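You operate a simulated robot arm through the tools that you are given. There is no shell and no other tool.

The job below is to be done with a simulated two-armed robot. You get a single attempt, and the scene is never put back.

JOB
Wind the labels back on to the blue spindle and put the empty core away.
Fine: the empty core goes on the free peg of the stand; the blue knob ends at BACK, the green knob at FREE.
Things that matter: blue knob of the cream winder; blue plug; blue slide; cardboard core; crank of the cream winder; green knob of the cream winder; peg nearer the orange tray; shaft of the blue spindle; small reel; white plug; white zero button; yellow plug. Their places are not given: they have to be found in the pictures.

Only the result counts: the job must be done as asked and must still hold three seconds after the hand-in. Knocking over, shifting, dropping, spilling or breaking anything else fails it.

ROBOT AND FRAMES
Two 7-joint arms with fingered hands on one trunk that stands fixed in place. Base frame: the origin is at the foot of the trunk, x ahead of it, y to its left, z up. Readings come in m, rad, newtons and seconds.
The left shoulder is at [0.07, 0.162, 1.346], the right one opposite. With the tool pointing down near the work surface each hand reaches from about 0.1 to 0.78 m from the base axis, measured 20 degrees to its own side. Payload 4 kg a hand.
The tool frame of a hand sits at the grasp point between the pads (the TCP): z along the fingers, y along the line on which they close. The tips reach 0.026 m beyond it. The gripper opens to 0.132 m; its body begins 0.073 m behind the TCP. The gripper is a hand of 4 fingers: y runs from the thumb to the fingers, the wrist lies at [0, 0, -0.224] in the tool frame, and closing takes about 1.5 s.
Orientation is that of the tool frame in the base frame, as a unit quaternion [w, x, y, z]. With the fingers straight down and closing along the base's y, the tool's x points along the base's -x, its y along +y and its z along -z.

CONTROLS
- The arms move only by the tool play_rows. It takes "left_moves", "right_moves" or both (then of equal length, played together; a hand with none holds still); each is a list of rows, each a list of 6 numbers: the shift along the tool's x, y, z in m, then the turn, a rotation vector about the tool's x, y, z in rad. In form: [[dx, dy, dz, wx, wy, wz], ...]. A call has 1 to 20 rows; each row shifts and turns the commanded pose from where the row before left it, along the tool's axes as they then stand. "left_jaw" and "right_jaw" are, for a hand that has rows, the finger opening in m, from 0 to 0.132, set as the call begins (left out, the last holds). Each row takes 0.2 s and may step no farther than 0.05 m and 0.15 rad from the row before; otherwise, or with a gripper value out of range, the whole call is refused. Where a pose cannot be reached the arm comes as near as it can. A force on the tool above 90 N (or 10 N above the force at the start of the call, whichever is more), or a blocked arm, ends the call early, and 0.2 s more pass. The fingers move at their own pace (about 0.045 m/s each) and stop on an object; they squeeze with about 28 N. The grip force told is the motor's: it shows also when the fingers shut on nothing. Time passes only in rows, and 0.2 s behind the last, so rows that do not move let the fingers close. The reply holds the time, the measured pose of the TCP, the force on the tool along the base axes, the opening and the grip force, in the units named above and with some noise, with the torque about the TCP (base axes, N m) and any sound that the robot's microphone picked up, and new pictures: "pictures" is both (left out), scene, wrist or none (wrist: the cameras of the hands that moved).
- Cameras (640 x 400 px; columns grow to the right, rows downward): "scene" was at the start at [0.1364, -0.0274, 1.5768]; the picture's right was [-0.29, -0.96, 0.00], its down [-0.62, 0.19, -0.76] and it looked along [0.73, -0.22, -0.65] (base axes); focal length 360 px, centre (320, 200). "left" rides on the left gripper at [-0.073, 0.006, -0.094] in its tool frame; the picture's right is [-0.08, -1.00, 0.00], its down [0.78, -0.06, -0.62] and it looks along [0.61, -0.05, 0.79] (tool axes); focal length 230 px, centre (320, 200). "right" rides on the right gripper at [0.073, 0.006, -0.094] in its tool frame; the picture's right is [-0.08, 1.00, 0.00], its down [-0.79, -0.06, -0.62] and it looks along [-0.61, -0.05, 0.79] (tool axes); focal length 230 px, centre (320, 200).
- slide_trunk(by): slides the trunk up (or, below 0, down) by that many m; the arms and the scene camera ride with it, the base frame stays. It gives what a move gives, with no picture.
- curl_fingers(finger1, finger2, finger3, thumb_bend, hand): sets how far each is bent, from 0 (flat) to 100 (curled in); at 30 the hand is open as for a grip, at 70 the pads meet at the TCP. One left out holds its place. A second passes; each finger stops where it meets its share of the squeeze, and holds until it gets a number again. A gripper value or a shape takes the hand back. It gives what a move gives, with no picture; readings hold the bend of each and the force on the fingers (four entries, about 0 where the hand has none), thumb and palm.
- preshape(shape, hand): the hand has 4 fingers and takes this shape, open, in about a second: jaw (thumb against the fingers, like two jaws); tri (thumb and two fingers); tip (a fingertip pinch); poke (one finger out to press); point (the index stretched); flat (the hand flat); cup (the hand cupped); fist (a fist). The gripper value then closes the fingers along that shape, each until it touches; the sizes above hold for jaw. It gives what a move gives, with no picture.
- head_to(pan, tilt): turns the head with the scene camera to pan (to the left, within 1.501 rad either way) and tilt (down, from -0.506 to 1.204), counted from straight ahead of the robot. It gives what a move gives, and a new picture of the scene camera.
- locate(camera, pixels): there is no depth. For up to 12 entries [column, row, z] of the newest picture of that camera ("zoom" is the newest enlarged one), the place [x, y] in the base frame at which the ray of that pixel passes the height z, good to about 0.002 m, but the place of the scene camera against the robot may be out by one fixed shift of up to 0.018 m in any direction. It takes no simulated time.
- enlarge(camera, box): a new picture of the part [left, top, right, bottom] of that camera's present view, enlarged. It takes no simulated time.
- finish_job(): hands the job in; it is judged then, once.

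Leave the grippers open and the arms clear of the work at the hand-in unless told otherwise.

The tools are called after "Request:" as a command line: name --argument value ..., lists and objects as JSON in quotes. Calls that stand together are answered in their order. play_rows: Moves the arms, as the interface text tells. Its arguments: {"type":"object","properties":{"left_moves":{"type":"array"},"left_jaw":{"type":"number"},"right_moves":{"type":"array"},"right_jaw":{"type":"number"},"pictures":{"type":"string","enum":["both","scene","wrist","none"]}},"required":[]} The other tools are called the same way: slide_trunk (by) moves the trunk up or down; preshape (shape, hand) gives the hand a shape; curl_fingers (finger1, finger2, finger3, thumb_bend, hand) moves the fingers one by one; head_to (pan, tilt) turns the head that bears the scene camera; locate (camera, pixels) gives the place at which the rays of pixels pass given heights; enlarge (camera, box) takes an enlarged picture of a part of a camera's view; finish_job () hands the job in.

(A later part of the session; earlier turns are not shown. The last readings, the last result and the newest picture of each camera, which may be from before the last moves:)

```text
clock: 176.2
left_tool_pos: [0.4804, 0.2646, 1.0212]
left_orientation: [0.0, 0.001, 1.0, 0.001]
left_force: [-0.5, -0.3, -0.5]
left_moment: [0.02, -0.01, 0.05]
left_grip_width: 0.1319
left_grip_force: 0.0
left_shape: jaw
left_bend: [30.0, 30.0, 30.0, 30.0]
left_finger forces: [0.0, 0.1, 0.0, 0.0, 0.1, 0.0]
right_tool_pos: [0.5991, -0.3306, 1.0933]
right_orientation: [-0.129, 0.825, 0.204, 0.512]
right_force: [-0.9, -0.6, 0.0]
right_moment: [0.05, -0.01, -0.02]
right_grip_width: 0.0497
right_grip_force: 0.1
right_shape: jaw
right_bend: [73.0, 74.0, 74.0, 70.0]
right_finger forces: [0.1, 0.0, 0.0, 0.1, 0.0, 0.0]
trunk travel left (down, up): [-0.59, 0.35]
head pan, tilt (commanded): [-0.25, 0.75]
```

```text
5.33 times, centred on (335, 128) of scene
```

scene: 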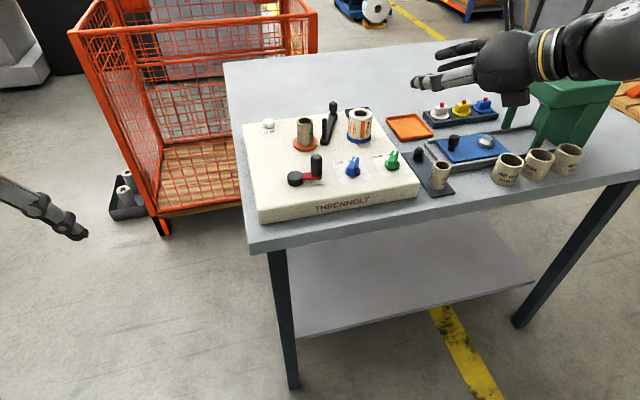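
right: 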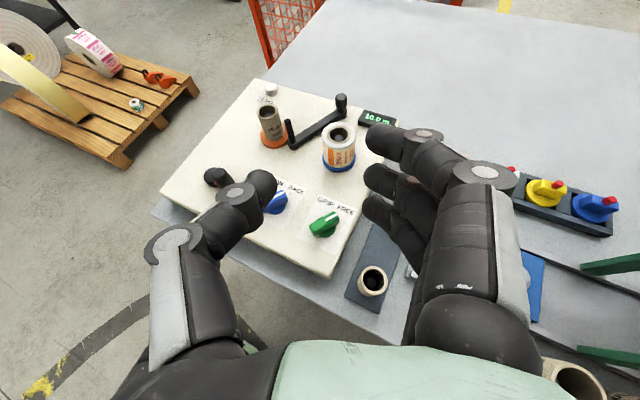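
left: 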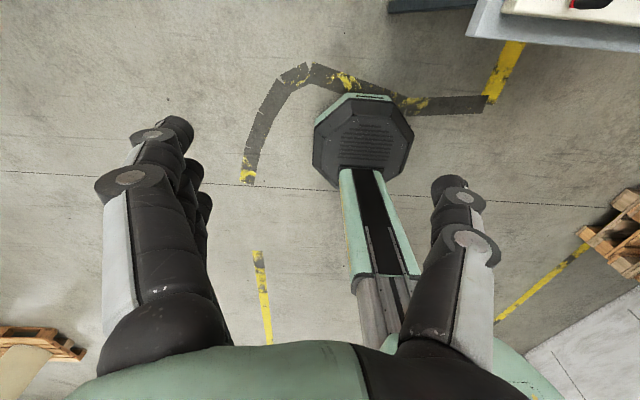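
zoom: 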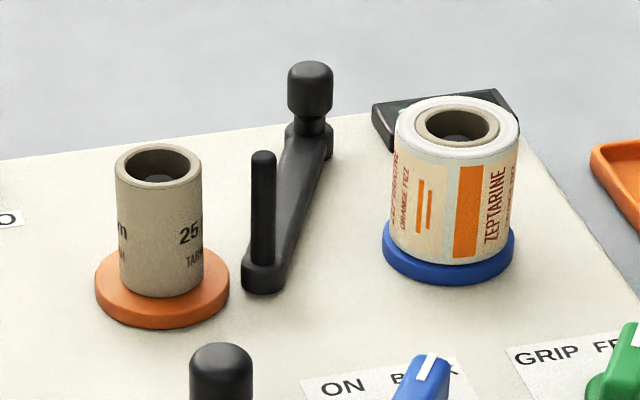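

I locate rim, disc and post from the wrist view at several heights.

Request:
locate --camera "right" --pixels '[[267.5, 111.5, 0.94], [267.5, 111.5, 0.95], [267.5, 111.5, 0.96], [275.1, 139.3, 0.893], [287.2, 120.1, 0.94], [287.2, 120.1, 0.95], [293.7, 143.2, 0.89], [338.9, 135.3, 0.95], [256.7, 111.5, 0.95], [278, 111.5, 0.95], [261, 93, 0.9]]'

Request:
locate --camera "scene" --pixels '[[304.7, 121, 0.94], [304.7, 121, 0.95], [304.7, 121, 0.96], [305.5, 145, 0.893], [324.3, 119.5, 0.94], [324.5, 143, 0.89]]'

```text
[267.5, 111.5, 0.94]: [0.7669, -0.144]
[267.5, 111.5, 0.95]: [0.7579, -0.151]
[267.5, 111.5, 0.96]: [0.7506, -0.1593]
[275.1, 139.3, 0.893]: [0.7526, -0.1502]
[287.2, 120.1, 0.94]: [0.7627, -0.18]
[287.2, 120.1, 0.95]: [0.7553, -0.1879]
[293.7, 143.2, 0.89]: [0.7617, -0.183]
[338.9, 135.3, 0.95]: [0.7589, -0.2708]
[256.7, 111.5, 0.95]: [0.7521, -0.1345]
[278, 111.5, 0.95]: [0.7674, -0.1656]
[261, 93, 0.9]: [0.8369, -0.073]
```

```text
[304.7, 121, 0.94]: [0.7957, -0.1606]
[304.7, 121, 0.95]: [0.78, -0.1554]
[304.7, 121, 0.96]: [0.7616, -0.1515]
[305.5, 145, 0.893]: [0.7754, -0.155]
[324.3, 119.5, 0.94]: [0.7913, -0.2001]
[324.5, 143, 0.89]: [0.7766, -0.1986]
```

The core axis is at about (0.756, -0.147), top z 0.949, outer diameter about 33 mm; the post stands 19 mm to its right, top z 0.944. To avoid the post I will pinch the core near its top with middle finger and thumb only, index and third finger held open. I set the hand to tilt 1.0 rad, heading 20 deg, and shape the fingers.

Request:
play_rows --right_moves '[[0, 0, 0, 0, -0.11, 0], [0, 0, 0, -0.1178, 0, 0.0756]]' --pictures "none"

Request:
curl_fingers --hand "right" --finger1 30 --finger2 55 --finger3 30 --thumb_bend 55

Request:
play_rows --right_moves '[[-0.0023, -0.0238, 0.0317, 0, 0, 0], [-0.0023, -0.0238, 0.0317, 0, 0, 0], [-0.0023, -0.0238, 0.0317, 0, 0, 0], [-0.0023, -0.0238, 0.0317, 0, 0, 0]]' --pictures "both"

```text
clock: 176.8
left_tool_pos: [0.4806, 0.2658, 1.022]
left_orientation: [0.0, 0.0, 1.0, 0.0]
left_force: [-0.2, 0.2, 0.3]
left_moment: [-0.03, -0.01, 0.02]
left_grip_width: 0.1318
left_grip_force: 0.2
left_shape: jaw
left_bend: [30.0, 30.0, 30.0, 30.0]
left_finger forces: [0.0, 0.0, 0.0, 0.0, 0.0, 0.0]
right_tool_pos: [0.5996, -0.329, 1.0932]
right_orientation: [-0.082, 0.866, 0.151, 0.47]
right_force: [-0.6, 0.5, 0.0]
right_moment: [0.0, 0.01, -0.01]
right_grip_width: 0.0494
right_grip_force: 0.0
right_shape: jaw
right_bend: [73.0, 74.0, 74.0, 70.0]
right_finger forces: [0.1, 0.0, 0.0, 0.0, 0.0, 0.0]
trunk travel left (down, up): [-0.59, 0.35]
head pan, tilt (commanded): [-0.25, 0.75]
```

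```text
clock: 177.8
left_tool_pos: [0.4818, 0.266, 1.0213]
left_orientation: [0.001, -0.001, 1.0, -0.001]
left_force: [-0.5, 0.3, -1.1]
left_moment: [-0.03, 0.02, 0.02]
left_grip_width: 0.132
left_grip_force: 0.2
left_shape: jaw
left_bend: [30.0, 30.0, 30.0, 30.0]
left_finger forces: [0.1, 0.1, 0.0, 0.1, 0.0, 0.0]
right_tool_pos: [0.6011, -0.3305, 1.094]
right_orientation: [-0.085, 0.865, 0.153, 0.47]
right_force: [0.3, 0.0, -0.1]
right_moment: [0.0, 0.0, -0.02]
right_grip_width: 0.0948
right_grip_force: 0.2
right_shape: fingers
right_bend: [30.0, 55.0, 30.0, 55.0]
right_finger forces: [0.0, 0.0, 0.1, 0.0, 0.0, 0.0]
trunk travel left (down, up): [-0.59, 0.35]
head pan, tilt (commanded): [-0.25, 0.75]
```

```text
clock: 178.8
left_tool_pos: [0.4811, 0.2675, 1.0194]
left_orientation: [0.0, 0.001, 1.0, -0.001]
left_force: [-0.2, 0.2, 0.8]
left_moment: [-0.01, 0.0, 0.01]
left_grip_width: 0.132
left_grip_force: 0.0
left_shape: jaw
left_bend: [30.0, 30.0, 30.0, 30.0]
left_finger forces: [0.1, 0.0, 0.0, 0.0, 0.1, 0.1]
right_tool_pos: [0.6633, -0.2025, 1.0158]
right_orientation: [-0.083, 0.866, 0.152, 0.47]
right_force: [-0.7, 0.0, 0.1]
right_moment: [-0.04, -0.01, 0.0]
right_grip_width: 0.0947
right_grip_force: 0.0
right_shape: fingers
right_bend: [30.0, 55.0, 30.0, 55.0]
right_finger forces: [0.0, 0.1, 0.1, 0.0, 0.0, 0.0]
trunk travel left (down, up): [-0.59, 0.35]
head pan, tilt (commanded): [-0.25, 0.75]
```

scene: 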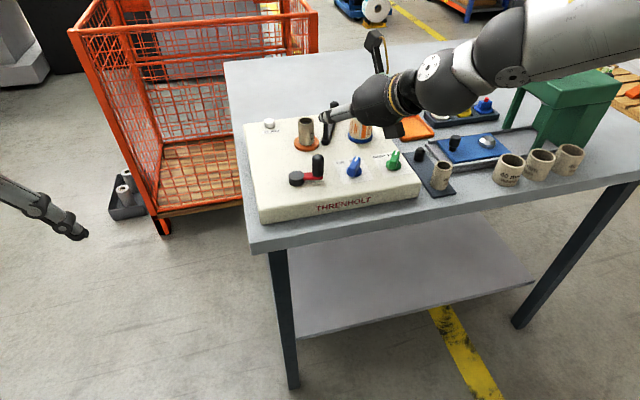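
right: 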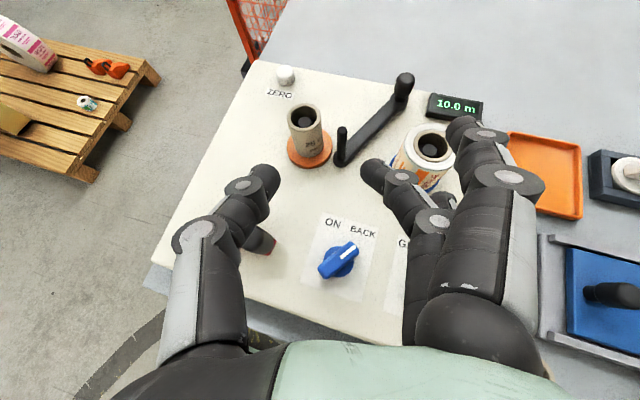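

A very clear view of core, post and fingers. I enlarge and locate the core's rim and the post here.

Request:
enlarge --camera "right" --box '[235, 80, 415, 215]'

```text
2.96 times, centred on (325, 148) of right
```

zoom: 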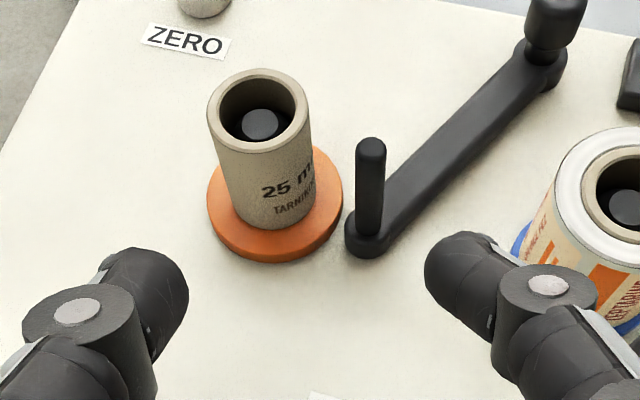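

Request:
locate --camera "zoom" --pixels '[[259, 110, 0.949], [259, 110, 0.945], [275, 205, 0.893], [206, 110, 0.949], [310, 112, 0.949], [371, 148, 0.944], [367, 230, 0.895], [262, 126, 0.94]]'

```text
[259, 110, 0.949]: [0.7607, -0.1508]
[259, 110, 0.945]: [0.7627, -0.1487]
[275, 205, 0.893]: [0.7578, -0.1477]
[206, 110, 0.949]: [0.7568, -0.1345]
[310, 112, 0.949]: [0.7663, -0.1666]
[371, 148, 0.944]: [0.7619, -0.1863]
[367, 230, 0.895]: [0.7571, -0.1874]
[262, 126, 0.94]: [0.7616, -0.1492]
```

The core is at (0.7595, -0.149) and the post at (0.7595, -0.187). I narrow middle finger and thumb to bend 64 and check the opening.

Request:
curl_fingers --hand "right" --finger2 63 --thumb_bend 63

Request:
play_rows --right_moves '[[0, 0, 0, 0, 0, 0]]' --pictures "wrist"

Request:
enlarge --camera "right" --box '[235, 80, 415, 215]'

```text
clock: 179.8
left_tool_pos: [0.481, 0.2674, 1.0201]
left_orientation: [0.0, 0.0, 1.0, -0.001]
left_force: [0.5, -0.2, 0.3]
left_moment: [-0.02, 0.0, -0.01]
left_grip_width: 0.1319
left_grip_force: 0.0
left_shape: jaw
left_bend: [30.0, 30.0, 30.0, 30.0]
left_finger forces: [0.0, 0.0, 0.1, 0.1, 0.0, 0.0]
right_tool_pos: [0.6618, -0.2028, 1.0169]
right_orientation: [-0.083, 0.865, 0.151, 0.471]
right_force: [-0.2, 0.2, 0.1]
right_moment: [-0.01, 0.01, 0.0]
right_grip_width: 0.0827
right_grip_force: 0.1
right_shape: fingers
right_bend: [30.0, 63.0, 30.0, 63.0]
right_finger forces: [0.0, 0.0, 0.1, 0.0, 0.0, 0.0]
trunk travel left (down, up): [-0.59, 0.35]
head pan, tilt (commanded): [-0.25, 0.75]
```

```text
clock: 180.2
left_tool_pos: [0.4806, 0.2662, 1.0212]
left_orientation: [0.0, 0.0, 1.0, 0.0]
left_force: [0.2, 0.0, 1.2]
left_moment: [0.0, 0.02, 0.01]
left_grip_width: 0.1321
left_grip_force: 0.1
left_shape: jaw
left_bend: [30.0, 30.0, 30.0, 30.0]
left_finger forces: [0.0, 0.1, 0.0, 0.1, 0.0, 0.0]
right_tool_pos: [0.6618, -0.2031, 1.017]
right_orientation: [-0.085, 0.865, 0.153, 0.471]
right_force: [-0.5, 0.6, 1.2]
right_moment: [0.02, -0.04, 0.01]
right_grip_width: 0.0824
right_grip_force: 0.0
right_shape: fingers
right_bend: [30.0, 63.0, 30.0, 63.0]
right_finger forces: [0.0, 0.0, 0.0, 0.0, 0.0, 0.1]
trunk travel left (down, up): [-0.59, 0.35]
head pan, tilt (commanded): [-0.25, 0.75]
```

right: 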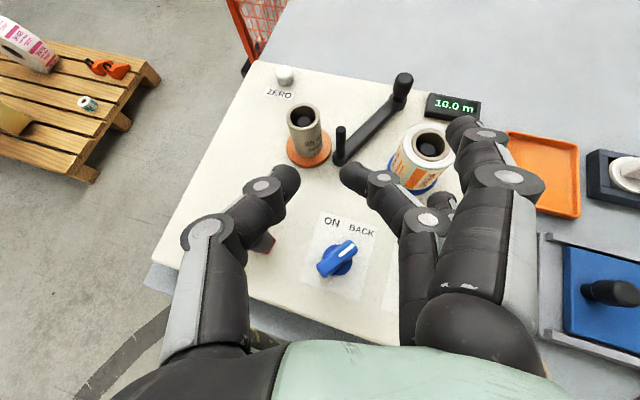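

```text
2.96 times, centred on (325, 148) of right
```

zoom: 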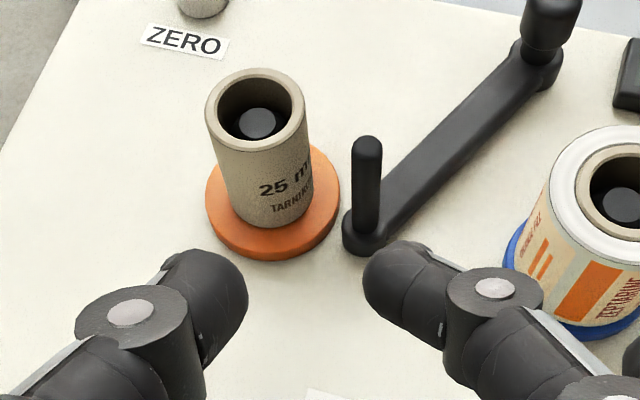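

At 63 the gap is only about 23 mm; for the 33.5 mm core I set 57, which gives about 41 mm. Then I move to 6 cm short of the core along the hand's axis.

Request:
curl_fingers --hand "right" --finger2 57 --thumb_bend 57

Request:
play_rows --right_moves '[[-0.0083, -0.0104, 0.0146, 0, 0, 0], [-0.0083, -0.0104, 0.0146, 0, 0, 0]]' --pictures "wrist"

Request:
enlarge --camera "right" --box '[235, 80, 415, 215]'

```text
clock: 181.2
left_tool_pos: [0.4815, 0.2658, 1.0198]
left_orientation: [0.0, 0.0, 1.0, 0.0]
left_force: [0.0, 0.8, 0.4]
left_moment: [0.02, 0.07, -0.01]
left_grip_width: 0.132
left_grip_force: 0.1
left_shape: jaw
left_bend: [30.0, 30.0, 30.0, 30.0]
left_finger forces: [0.1, 0.0, 0.0, 0.1, 0.0, 0.0]
right_tool_pos: [0.6612, -0.203, 1.0172]
right_orientation: [-0.084, 0.865, 0.152, 0.47]
right_force: [0.2, 0.1, 0.4]
right_moment: [-0.02, -0.01, 0.0]
right_grip_width: 0.0928
right_grip_force: 0.1
right_shape: fingers
right_bend: [30.0, 56.0, 30.0, 56.0]
right_finger forces: [0.0, 0.0, 0.0, 0.0, 0.0, 0.1]
trunk travel left (down, up): [-0.59, 0.35]
head pan, tilt (commanded): [-0.25, 0.75]
```

```text
clock: 181.8
left_tool_pos: [0.4805, 0.2668, 1.0198]
left_orientation: [-0.001, 0.0, 1.0, 0.001]
left_force: [-0.5, 1.0, 0.4]
left_moment: [0.01, 0.01, -0.03]
left_grip_width: 0.1317
left_grip_force: 0.0
left_shape: jaw
left_bend: [30.0, 30.0, 30.0, 30.0]
left_finger forces: [0.0, 0.0, 0.0, 0.0, 0.1, 0.0]
right_tool_pos: [0.6711, -0.1778, 0.9874]
right_orientation: [-0.085, 0.865, 0.152, 0.471]
right_force: [-0.6, -0.3, 0.8]
right_moment: [0.02, 0.02, -0.02]
right_grip_width: 0.0927
right_grip_force: 0.0
right_shape: fingers
right_bend: [30.0, 56.0, 30.0, 56.0]
right_finger forces: [0.0, 0.0, 0.0, 0.1, 0.0, 0.0]
trunk travel left (down, up): [-0.59, 0.35]
head pan, tilt (commanded): [-0.25, 0.75]
```

right: 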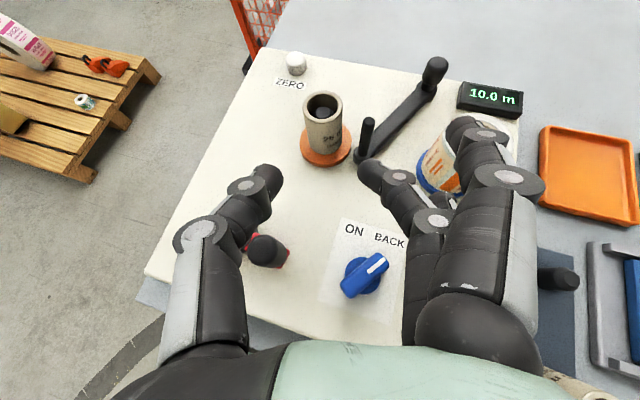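

```text
2.96 times, centred on (325, 148) of right
```

zoom: 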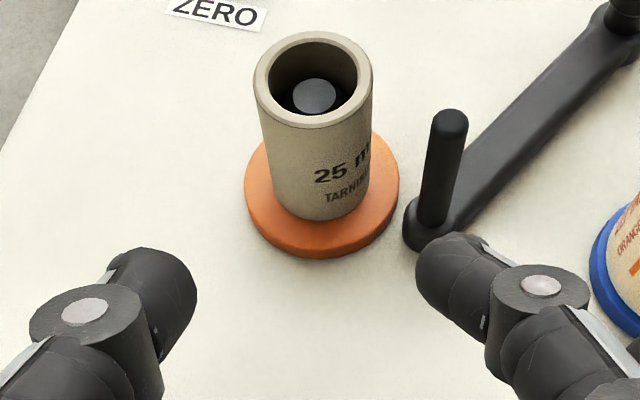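

The gap is now 43 mm. I move level to above the grasp point, (0.7435, -0.155) at z 0.987, with fingers still above the core's rim and the post, and look.

Request:
play_rows --right_moves '[[0.0207, 0.0015, 0.0319, 0, 0, 0], [0.0207, 0.0015, 0.0318, 0, 0, 0]]' --pictures "both"

Request:
enlarge --camera "right" --box '[215, 90, 425, 245]'

Request:
enlarge --camera "scene" --box '[275, 80, 395, 165]'

```text
clock: 182.4
left_tool_pos: [0.4818, 0.2666, 1.0204]
left_orientation: [-0.001, 0.0, 1.0, 0.0]
left_force: [0.9, 0.5, -0.6]
left_moment: [0.03, 0.0, 0.04]
left_grip_width: 0.1318
left_grip_force: 0.0
left_shape: jaw
left_bend: [30.0, 30.0, 30.0, 30.0]
left_finger forces: [0.0, 0.0, 0.1, 0.0, 0.1, 0.0]
right_tool_pos: [0.7427, -0.1587, 0.9869]
right_orientation: [-0.084, 0.865, 0.151, 0.471]
right_force: [0.7, 1.2, -0.2]
right_moment: [-0.01, 0.02, 0.03]
right_grip_width: 0.0928
right_grip_force: 0.0
right_shape: fingers
right_bend: [30.0, 56.0, 30.0, 56.0]
right_finger forces: [0.0, 0.1, 0.0, 0.1, 0.0, 0.1]
trunk travel left (down, up): [-0.59, 0.35]
head pan, tilt (commanded): [-0.25, 0.75]
```

scene: 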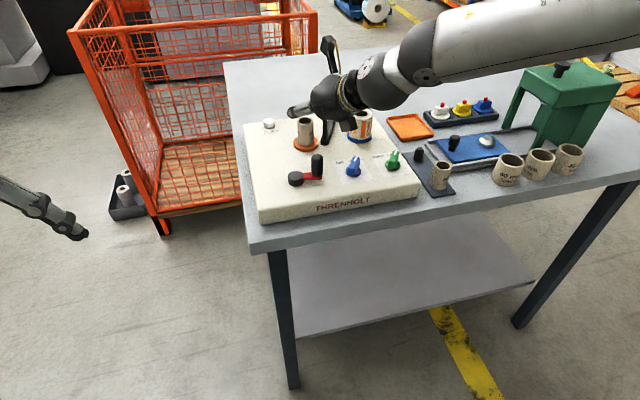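
right: 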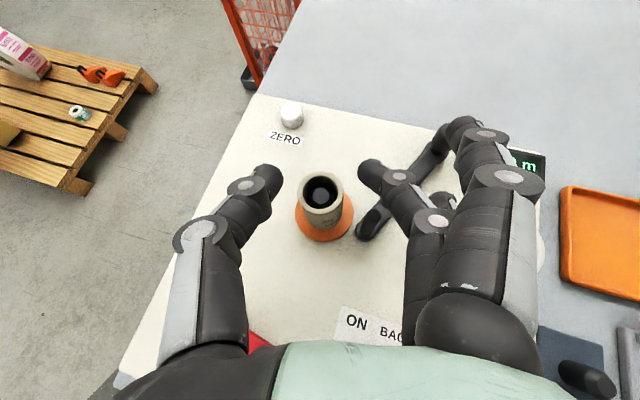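

```text
2.58 times, centred on (320, 168) of right
```

zoom: 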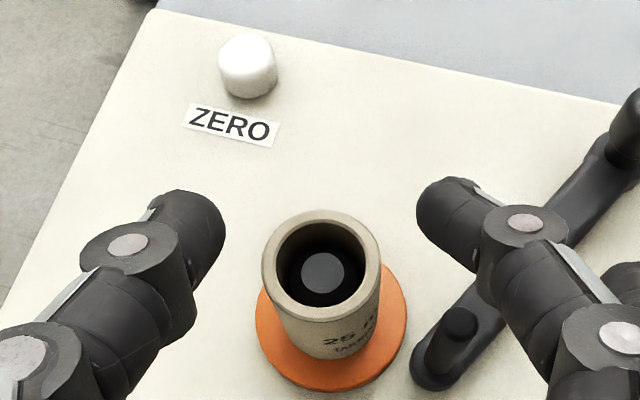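

```text
4.71 times, centred on (335, 122) of scene
```

zoom: 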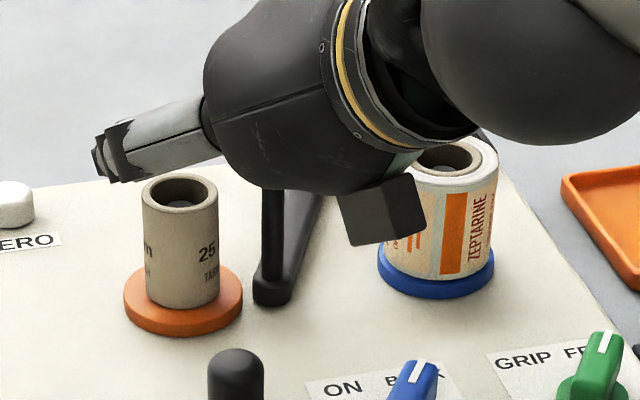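

The core's rim is centred between thumb and middle finger. I lower 30 mm (and 3 mm forward), so that both stand beside the core just above the post's top.

Request:
play_rows --right_moves '[[-0.0118, -0.0005, 0.0095, 0, 0, 0], [-0.0118, -0.0005, 0.0094, 0, 0, 0]]' --pictures "both"

Request:
enlarge --camera "right" --box '[215, 90, 425, 245]'

Request:
enlarge --camera "scene" --box '[275, 80, 395, 165]'

```text
clock: 183.0
left_tool_pos: [0.4801, 0.2659, 1.0206]
left_orientation: [0.0, 0.0, 1.0, 0.0]
left_force: [0.7, 0.5, 0.1]
left_moment: [0.01, -0.01, -0.01]
left_grip_width: 0.1318
left_grip_force: 0.0
left_shape: jaw
left_bend: [30.0, 30.0, 30.0, 30.0]
left_finger forces: [0.0, 0.0, 0.0, 0.0, 0.0, 0.1]
right_tool_pos: [0.743, -0.1558, 0.9578]
right_orientation: [-0.084, 0.865, 0.151, 0.471]
right_force: [-0.1, 0.4, -0.3]
right_moment: [0.01, -0.01, 0.01]
right_grip_width: 0.0928
right_grip_force: 0.0
right_shape: fingers
right_bend: [30.0, 56.0, 30.0, 56.0]
right_finger forces: [0.0, 0.0, 0.0, 0.0, 0.0, 0.1]
trunk travel left (down, up): [-0.59, 0.35]
head pan, tilt (commanded): [-0.25, 0.75]
```

scene: 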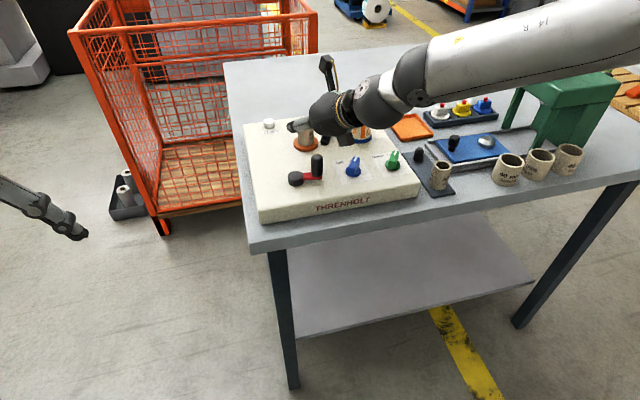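
right: 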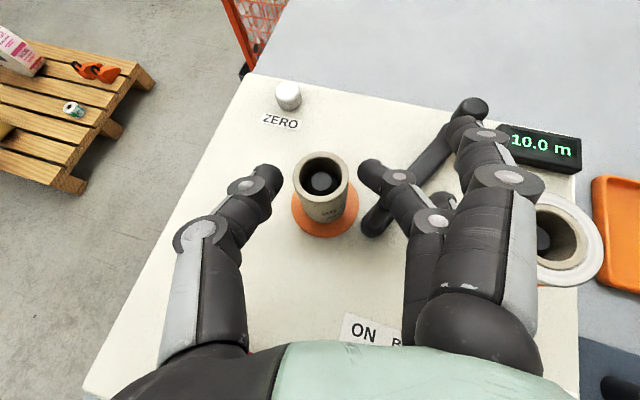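

```text
2.58 times, centred on (320, 168) of right
```

zoom: 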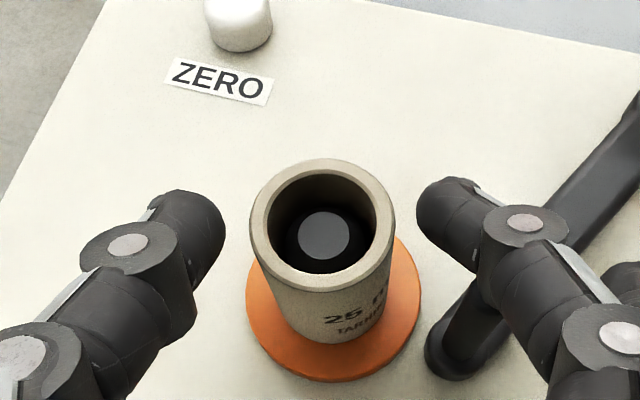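

```text
4.71 times, centred on (335, 122) of scene
```

zoom: 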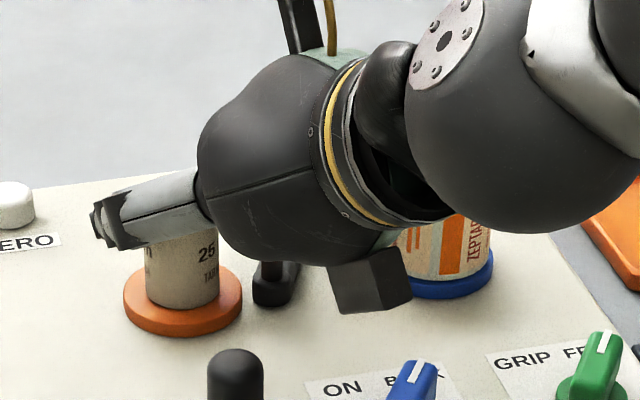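

Thumb and middle finger stand on both sides of the core, no contact yet. I close these two digits on it.

Request:
curl_fingers --hand "right" --finger2 72 --thumb_bend 72

Request:
play_rows --right_moves '[[0, 0, 0, 0, 0, 0]]' --pictures "wrist"

Request:
enlarge --camera "right" --box '[215, 90, 425, 245]'

```text
clock: 184.0
left_tool_pos: [0.4807, 0.2665, 1.0218]
left_orientation: [0.0, -0.001, 1.0, 0.0]
left_force: [-0.3, -0.2, -0.3]
left_moment: [0.02, -0.01, 0.01]
left_grip_width: 0.1317
left_grip_force: 0.1
left_shape: jaw
left_bend: [30.0, 30.0, 30.0, 30.0]
left_finger forces: [0.1, 0.0, 0.1, 0.0, 0.0, 0.0]
right_tool_pos: [0.7424, -0.1549, 0.9562]
right_orientation: [-0.084, 0.865, 0.152, 0.471]
right_force: [-0.1, 0.8, 0.9]
right_moment: [0.0, -0.03, 0.02]
right_grip_width: 0.0805
right_grip_force: 9.9
right_shape: fingers
right_bend: [30.0, 60.0, 30.0, 67.0]
right_finger forces: [0.1, 9.6, 0.0, 0.0, 10.2, 0.0]
trunk travel left (down, up): [-0.59, 0.35]
head pan, tilt (commanded): [-0.25, 0.75]
```

```text
clock: 184.4
left_tool_pos: [0.4811, 0.2653, 1.021]
left_orientation: [0.0, 0.0, 1.0, 0.0]
left_force: [0.4, 0.1, 0.6]
left_moment: [-0.01, -0.01, -0.04]
left_grip_width: 0.1321
left_grip_force: 0.0
left_shape: jaw
left_bend: [30.0, 30.0, 30.0, 30.0]
left_finger forces: [0.0, 0.0, 0.0, 0.1, 0.0, 0.0]
right_tool_pos: [0.7431, -0.1552, 0.9579]
right_orientation: [-0.083, 0.865, 0.152, 0.471]
right_force: [-0.3, -0.4, 0.6]
right_moment: [-0.01, 0.01, 0.01]
right_grip_width: 0.0807
right_grip_force: 10.2
right_shape: fingers
right_bend: [30.0, 60.0, 30.0, 67.0]
right_finger forces: [0.1, 9.5, 0.0, 0.0, 10.1, 0.0]
trunk travel left (down, up): [-0.59, 0.35]
head pan, tilt (commanded): [-0.25, 0.75]
```

right: 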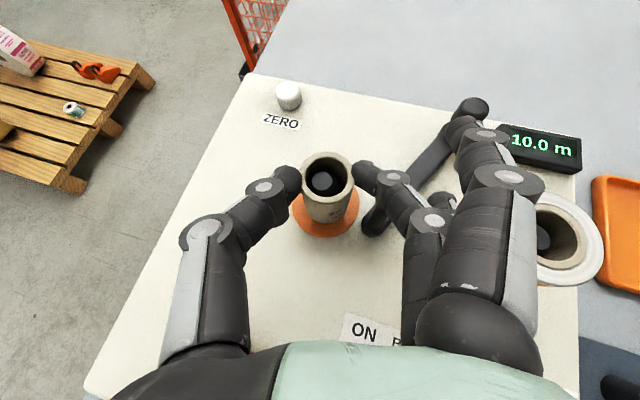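

```text
2.58 times, centred on (320, 168) of right
```

zoom: 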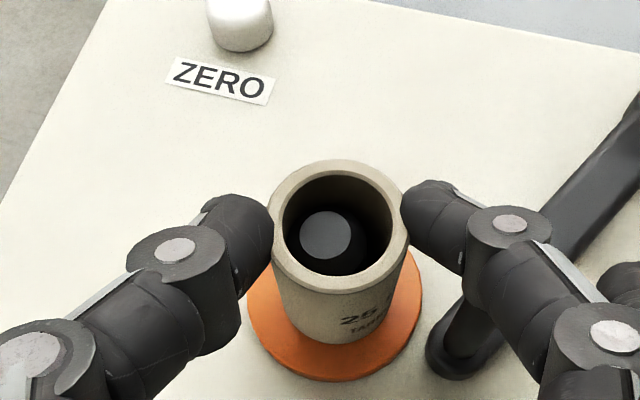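

The core is held with 10 N on each side. I lift straight up 3 cm slowly and check that it comes along.

Request:
play_rows --right_moves '[[0.0084, 0, -0.0055, 0, 0, 0], [0.0084, 0, -0.0055, 0, 0, 0], [0.0084, 0, -0.0055, 0, 0, 0]]' --pictures "both"

Request:
enlarge --camera "right" --box '[215, 90, 425, 245]'

Request:
enlarge --camera "scene" --box '[275, 80, 395, 165]'

```text
clock: 185.2
left_tool_pos: [0.4804, 0.2657, 1.0221]
left_orientation: [0.0, 0.0, 1.0, 0.0]
left_force: [0.9, -0.2, 1.0]
left_moment: [-0.01, -0.01, -0.01]
left_grip_width: 0.1318
left_grip_force: 0.1
left_shape: jaw
left_bend: [30.0, 30.0, 30.0, 30.0]
left_finger forces: [0.1, 0.1, 0.0, 0.1, 0.1, 0.0]
right_tool_pos: [0.7439, -0.1552, 0.9882]
right_orientation: [-0.084, 0.865, 0.151, 0.47]
right_force: [0.0, -0.4, 0.1]
right_moment: [0.0, 0.0, 0.0]
right_grip_width: 0.0804
right_grip_force: 9.7
right_shape: fingers
right_bend: [30.0, 59.0, 30.0, 67.0]
right_finger forces: [0.0, 10.0, 0.0, 0.1, 9.9, 0.0]
trunk travel left (down, up): [-0.59, 0.35]
head pan, tilt (commanded): [-0.25, 0.75]
```

scene: 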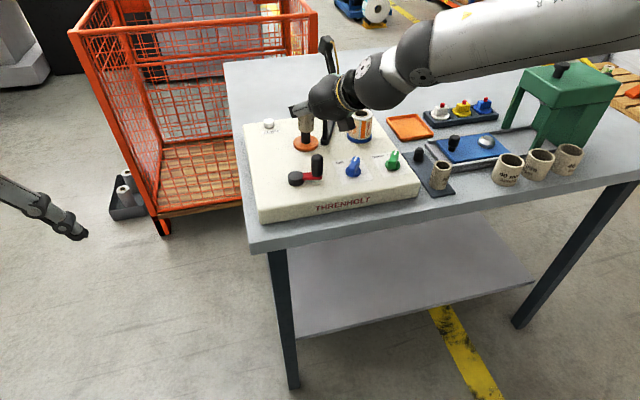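
right: 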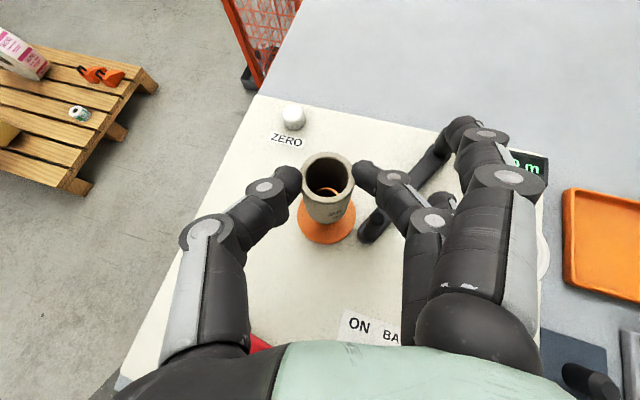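

```text
2.58 times, centred on (320, 168) of right
```

zoom: 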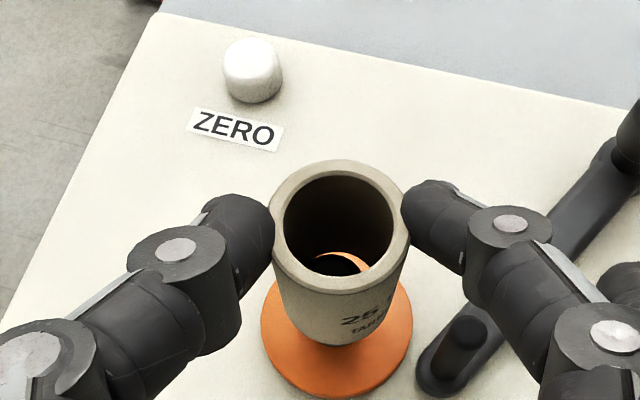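

```text
4.71 times, centred on (335, 122) of scene
```

zoom: 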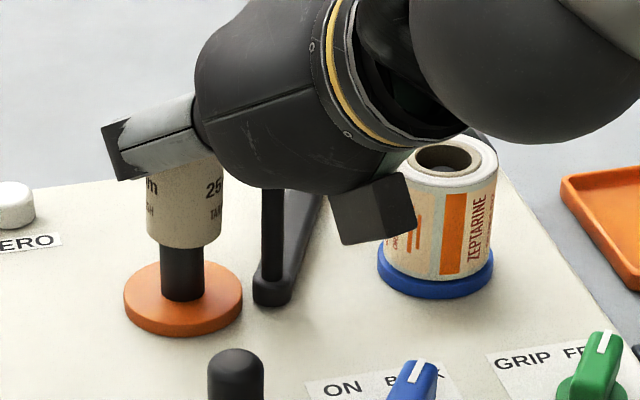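

The core comes up straight and the shaft is visible below it. I lift 5 cm more to clear the shaft fully.

Request:
play_rows --right_moves '[[0.0105, 0, -0.0068, 0, 0, 0], [0.0105, 0, -0.0068, 0, 0, 0], [0.0105, 0, -0.0068, 0, 0, 0], [0.0105, 0, -0.0069, 0, 0, 0]]' --pictures "both"

Request:
enlarge --camera "scene" --box '[275, 80, 395, 165]'

Request:
enlarge --camera "scene" --box '[385, 120, 495, 205]'

```text
clock: 186.2
left_tool_pos: [0.4817, 0.2652, 1.0216]
left_orientation: [0.0, 0.0, 1.0, -0.001]
left_force: [-0.4, 0.2, -0.2]
left_moment: [-0.03, 0.02, -0.04]
left_grip_width: 0.1318
left_grip_force: 0.0
left_shape: jaw
left_bend: [30.0, 30.0, 30.0, 30.0]
left_finger forces: [0.0, 0.0, 0.0, 0.0, 0.1, 0.1]
right_tool_pos: [0.7441, -0.156, 1.0394]
right_orientation: [-0.084, 0.865, 0.152, 0.471]
right_force: [0.1, -0.5, -0.3]
right_moment: [0.05, -0.01, 0.0]
right_grip_width: 0.0805
right_grip_force: 9.9
right_shape: fingers
right_bend: [30.0, 59.0, 30.0, 67.0]
right_finger forces: [0.1, 9.9, 0.1, 0.0, 9.9, 0.0]
trunk travel left (down, up): [-0.59, 0.35]
head pan, tilt (commanded): [-0.25, 0.75]
```

scene: 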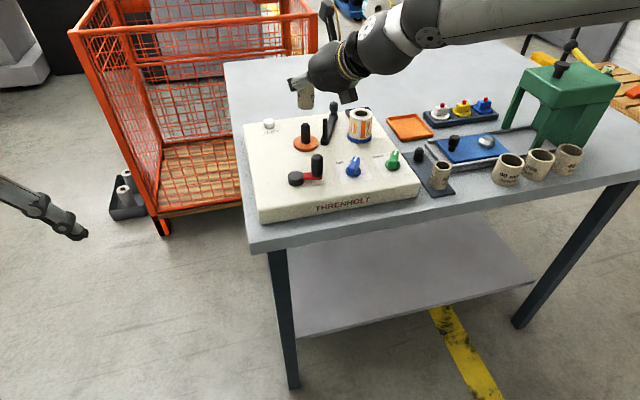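
right: 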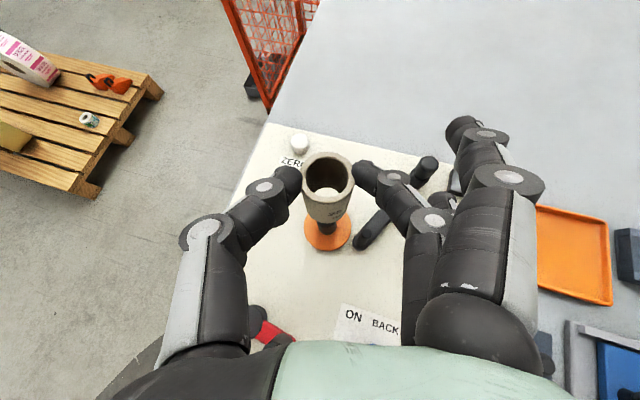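

```text
4.71 times, centred on (335, 122) of scene
```

zoom: 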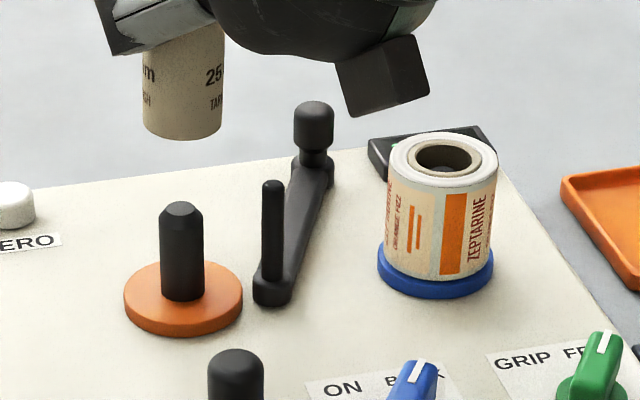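

```text
4.71 times, centred on (440, 162) of scene
```

zoom: 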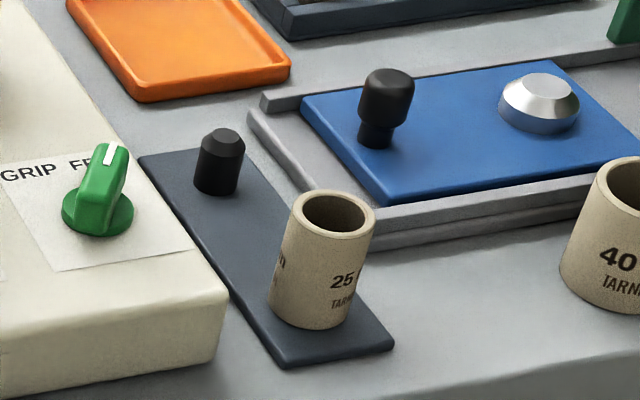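

The core hangs straight in the grip, clear of the spindle. The free peg has a chamfered top and is only slightly thinner than the bore, so alignment matters. I carry the core at this height over towards the peg, about (0.714, -0.40), passing above the blue reel.

Request:
play_rows --right_moves '[[-0.0116, 0.0365, -0.018, 0, 0, 0], [-0.0116, 0.0365, -0.018, 0, 0, 0], [-0.0116, 0.0365, -0.018, 0, 0, 0], [-0.0116, 0.0365, -0.018, 0, 0, 0], [-0.0116, 0.0365, -0.018, 0, 0, 0], [-0.0116, 0.0365, -0.018, 0, 0, 0]]' --pictures "both"

Request:
enlarge --camera "right" --box '[215, 100, 445, 280]'

Request:
enlarge --camera "scene" --box '[360, 80, 480, 205]'

```text
clock: 187.6
left_tool_pos: [0.48, 0.2645, 1.021]
left_orientation: [0.0, 0.0, 1.0, 0.001]
left_force: [0.0, -0.1, -0.8]
left_moment: [-0.01, 0.04, -0.02]
left_grip_width: 0.132
left_grip_force: 0.1
left_shape: jaw
left_bend: [30.0, 30.0, 30.0, 30.0]
left_finger forces: [0.0, 0.0, 0.1, 0.1, 0.0, 0.1]
right_tool_pos: [0.6996, -0.4057, 1.0365]
right_orientation: [-0.085, 0.865, 0.152, 0.47]
right_force: [0.2, 0.1, 0.2]
right_moment: [0.02, 0.01, 0.02]
right_grip_width: 0.0802
right_grip_force: 9.7
right_shape: fingers
right_bend: [30.0, 59.0, 30.0, 67.0]
right_finger forces: [0.0, 9.8, 0.0, 0.0, 9.7, 0.0]
trunk travel left (down, up): [-0.59, 0.35]
head pan, tilt (commanded): [-0.25, 0.75]
```

scene: 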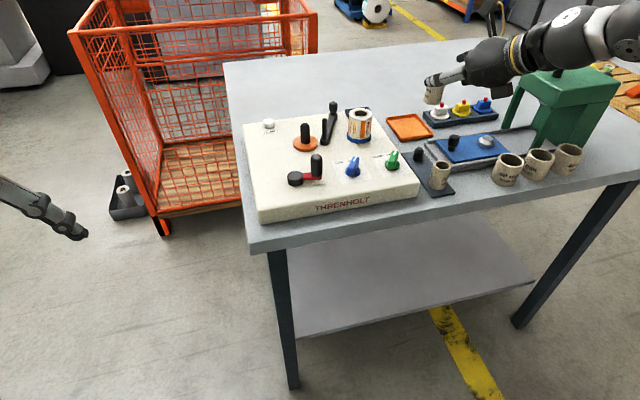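
right: 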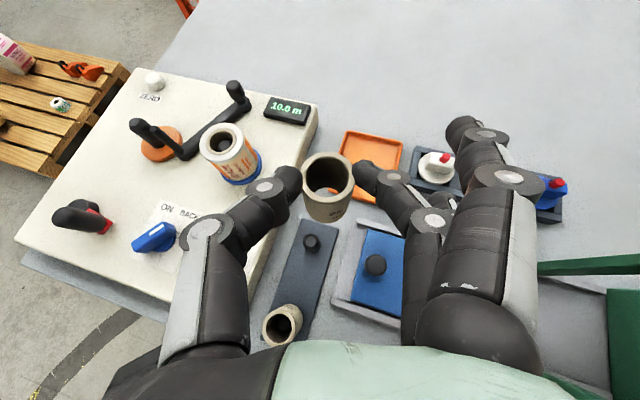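

```text
2.22 times, centred on (330, 190) of right
```

zoom: 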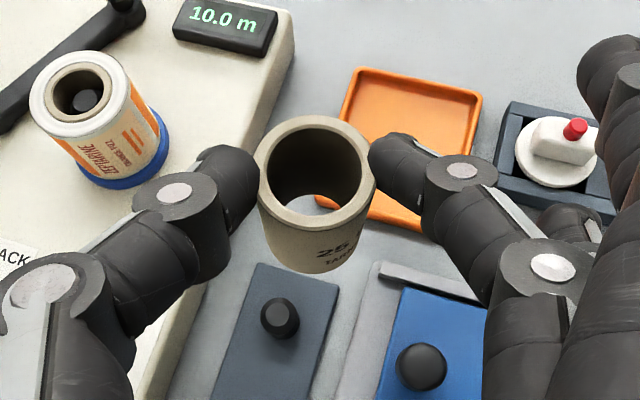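

```text
3.20 times, centred on (420, 142) of scene
```

zoom: 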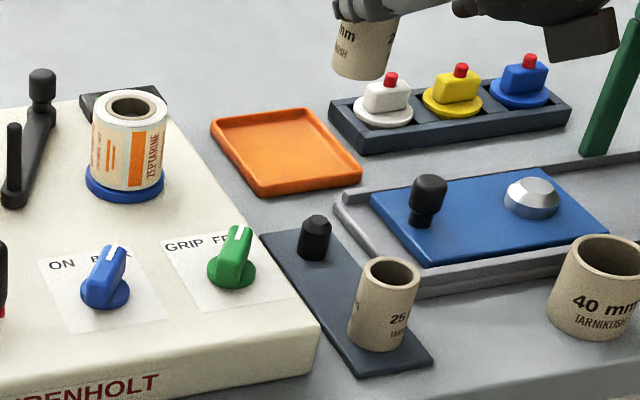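

I locate the free peg's top (wrist (312.9, 241), scene (418, 150)) at several heights, with the green knob's disc as reference for the scene camera's shift.

Request:
locate --camera "right" --pixels '[[312.9, 240, 0.82], [312.9, 240, 0.84], [312.9, 240, 0.86], [282, 318, 0.84], [282, 318, 0.86], [282, 318, 0.88], [388, 140, 0.82], [388, 140, 0.84]]'

Request:
locate --camera "scene" --pixels '[[418.1, 149, 0.82], [418.1, 149, 0.84], [418.1, 149, 0.86], [392.2, 164.5, 0.888], [441.5, 166, 0.84], [441.5, 166, 0.86], [441.5, 166, 0.88], [459, 142, 0.82], [459, 142, 0.84]]'

```text
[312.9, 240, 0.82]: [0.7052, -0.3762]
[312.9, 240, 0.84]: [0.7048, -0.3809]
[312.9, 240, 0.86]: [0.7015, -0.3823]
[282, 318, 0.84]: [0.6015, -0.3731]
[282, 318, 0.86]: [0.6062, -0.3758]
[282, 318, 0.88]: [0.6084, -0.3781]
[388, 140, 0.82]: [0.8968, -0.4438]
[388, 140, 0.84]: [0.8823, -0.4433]
```

```text
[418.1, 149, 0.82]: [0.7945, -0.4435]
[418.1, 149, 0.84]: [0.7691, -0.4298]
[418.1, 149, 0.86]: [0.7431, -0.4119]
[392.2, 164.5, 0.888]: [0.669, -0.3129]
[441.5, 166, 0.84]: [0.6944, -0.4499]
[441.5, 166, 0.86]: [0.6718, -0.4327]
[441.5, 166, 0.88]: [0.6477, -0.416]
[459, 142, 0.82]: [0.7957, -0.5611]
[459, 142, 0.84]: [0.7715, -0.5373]
```

Both views agree on a peg top at about (0.7005, -0.383, 0.872), plate near z 0.84; the held core's axis is at (0.717, -0.4045). I shift the core over the peg and lower it to leave its bottom about 3 cm above the peg, then check.

Request:
play_rows --right_moves '[[-0.0046, -0.0259, -0.0071, 0, 0, 0], [-0.03, 0, 0.0195, 0, 0, 0], [-0.03, 0, 0.0195, 0, 0, 0]]' --pictures "both"

Request:
enlarge --camera "right" --box '[235, 110, 415, 250]'

Request:
enlarge --camera "scene" --box '[370, 95, 480, 195]'

```text
clock: 188.4
left_tool_pos: [0.4824, 0.2663, 1.0218]
left_orientation: [0.0, 0.0, 1.0, 0.0]
left_force: [0.1, -0.5, -0.2]
left_moment: [0.01, -0.01, 0.02]
left_grip_width: 0.1319
left_grip_force: 0.1
left_shape: jaw
left_bend: [30.0, 30.0, 30.0, 30.0]
left_finger forces: [0.0, 0.0, 0.0, 0.0, 0.0, 0.0]
right_tool_pos: [0.6843, -0.3838, 0.9642]
right_orientation: [-0.084, 0.866, 0.152, 0.47]
right_force: [0.7, 0.2, -0.3]
right_moment: [-0.01, 0.0, 0.03]
right_grip_width: 0.0802
right_grip_force: 9.5
right_shape: fingers
right_bend: [30.0, 59.0, 30.0, 67.0]
right_finger forces: [0.0, 9.8, 0.0, 0.0, 9.8, 0.1]
trunk travel left (down, up): [-0.59, 0.35]
head pan, tilt (commanded): [-0.25, 0.75]
```

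scene: 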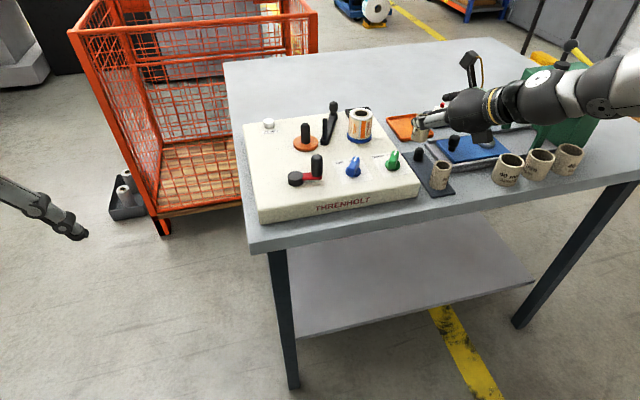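
right: 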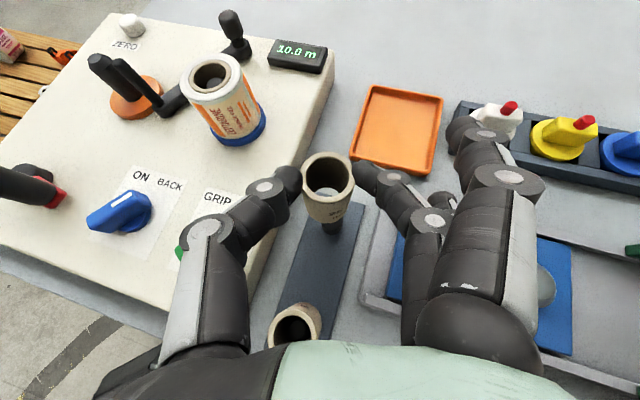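

```text
2.86 times, centred on (325, 180) of right
```

zoom: 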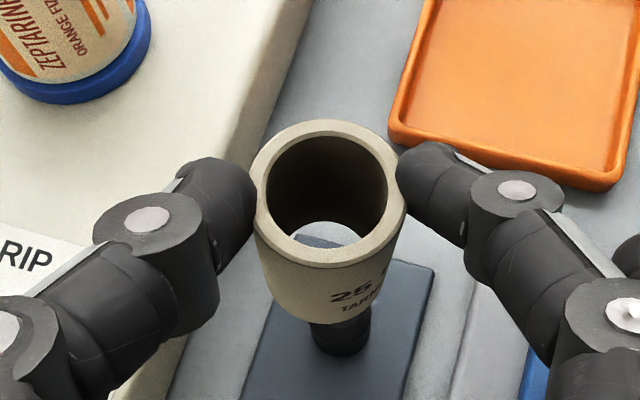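

```text
4.00 times, centred on (425, 145) of scene
```

zoom: 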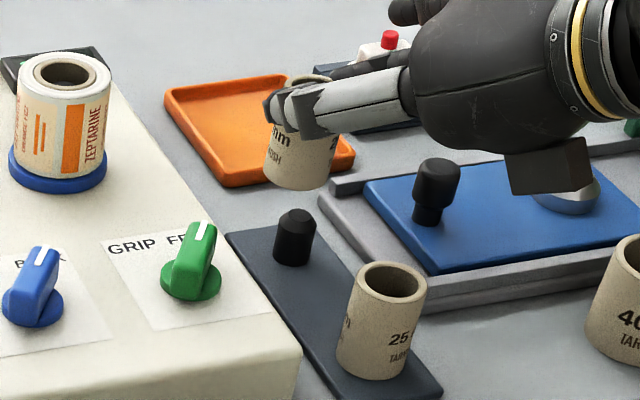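

Looking almost straight down, the peg's visible foot lies within 2 mm of the core's axis. I correct by 1.5 mm and lower 2 cm, leaving the bottom just above the peg's top.

Request:
play_rows --right_moves '[[-0.0008, 0.0008, -0.0013, 0, 0, 0], [-0.0084, 0, 0.0055, 0, 0, 0], [-0.0084, 0, 0.0054, 0, 0, 0]]' --pictures "both"

Request:
enlarge --camera "right" --box '[235, 110, 415, 250]'

Request:
enlarge --camera "scene" --box '[385, 105, 465, 175]'

```text
clock: 189.2
left_tool_pos: [0.4814, 0.266, 1.0206]
left_orientation: [0.0, -0.001, 1.0, 0.0]
left_force: [-0.1, 0.3, -0.5]
left_moment: [-0.01, 0.0, -0.03]
left_grip_width: 0.1322
left_grip_force: 0.1
left_shape: jaw
left_bend: [30.0, 30.0, 30.0, 30.0]
left_finger forces: [0.0, 0.0, 0.1, 0.0, 0.0, 0.0]
right_tool_pos: [0.6819, -0.3843, 0.9463]
right_orientation: [-0.084, 0.865, 0.152, 0.471]
right_force: [0.1, -0.3, -1.2]
right_moment: [-0.01, 0.03, 0.0]
right_grip_width: 0.0805
right_grip_force: 10.2
right_shape: fingers
right_bend: [30.0, 59.0, 30.0, 67.0]
right_finger forces: [0.1, 9.8, 0.0, 0.1, 9.8, 0.1]
trunk travel left (down, up): [-0.59, 0.35]
head pan, tilt (commanded): [-0.25, 0.75]
```

scene: 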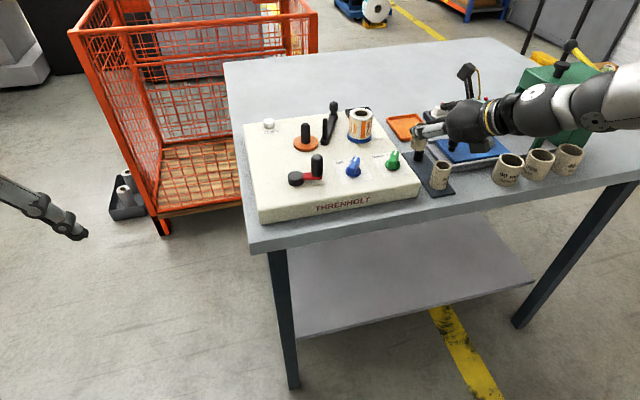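
right: 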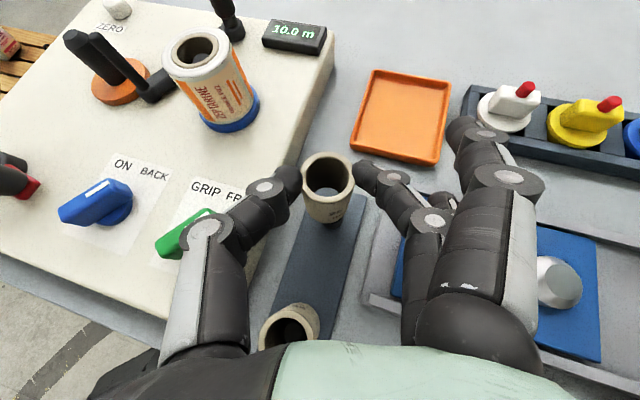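

```text
2.86 times, centred on (325, 180) of right
```

zoom: 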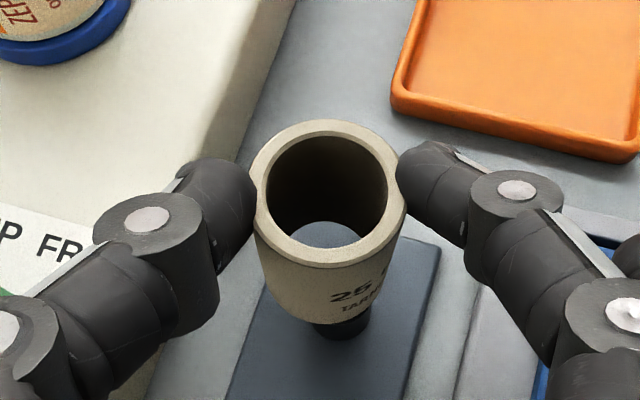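

```text
5.71 times, centred on (425, 140) of scene
```

zoom: 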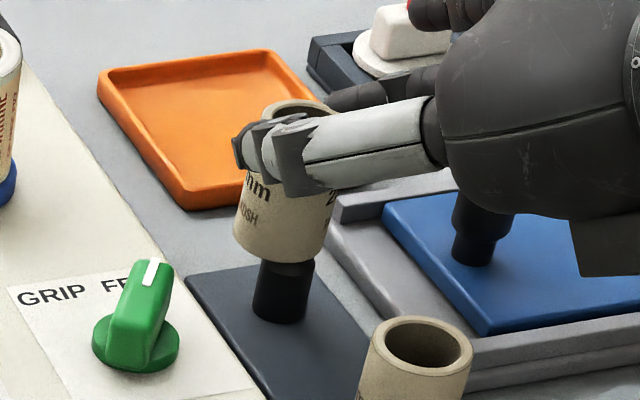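

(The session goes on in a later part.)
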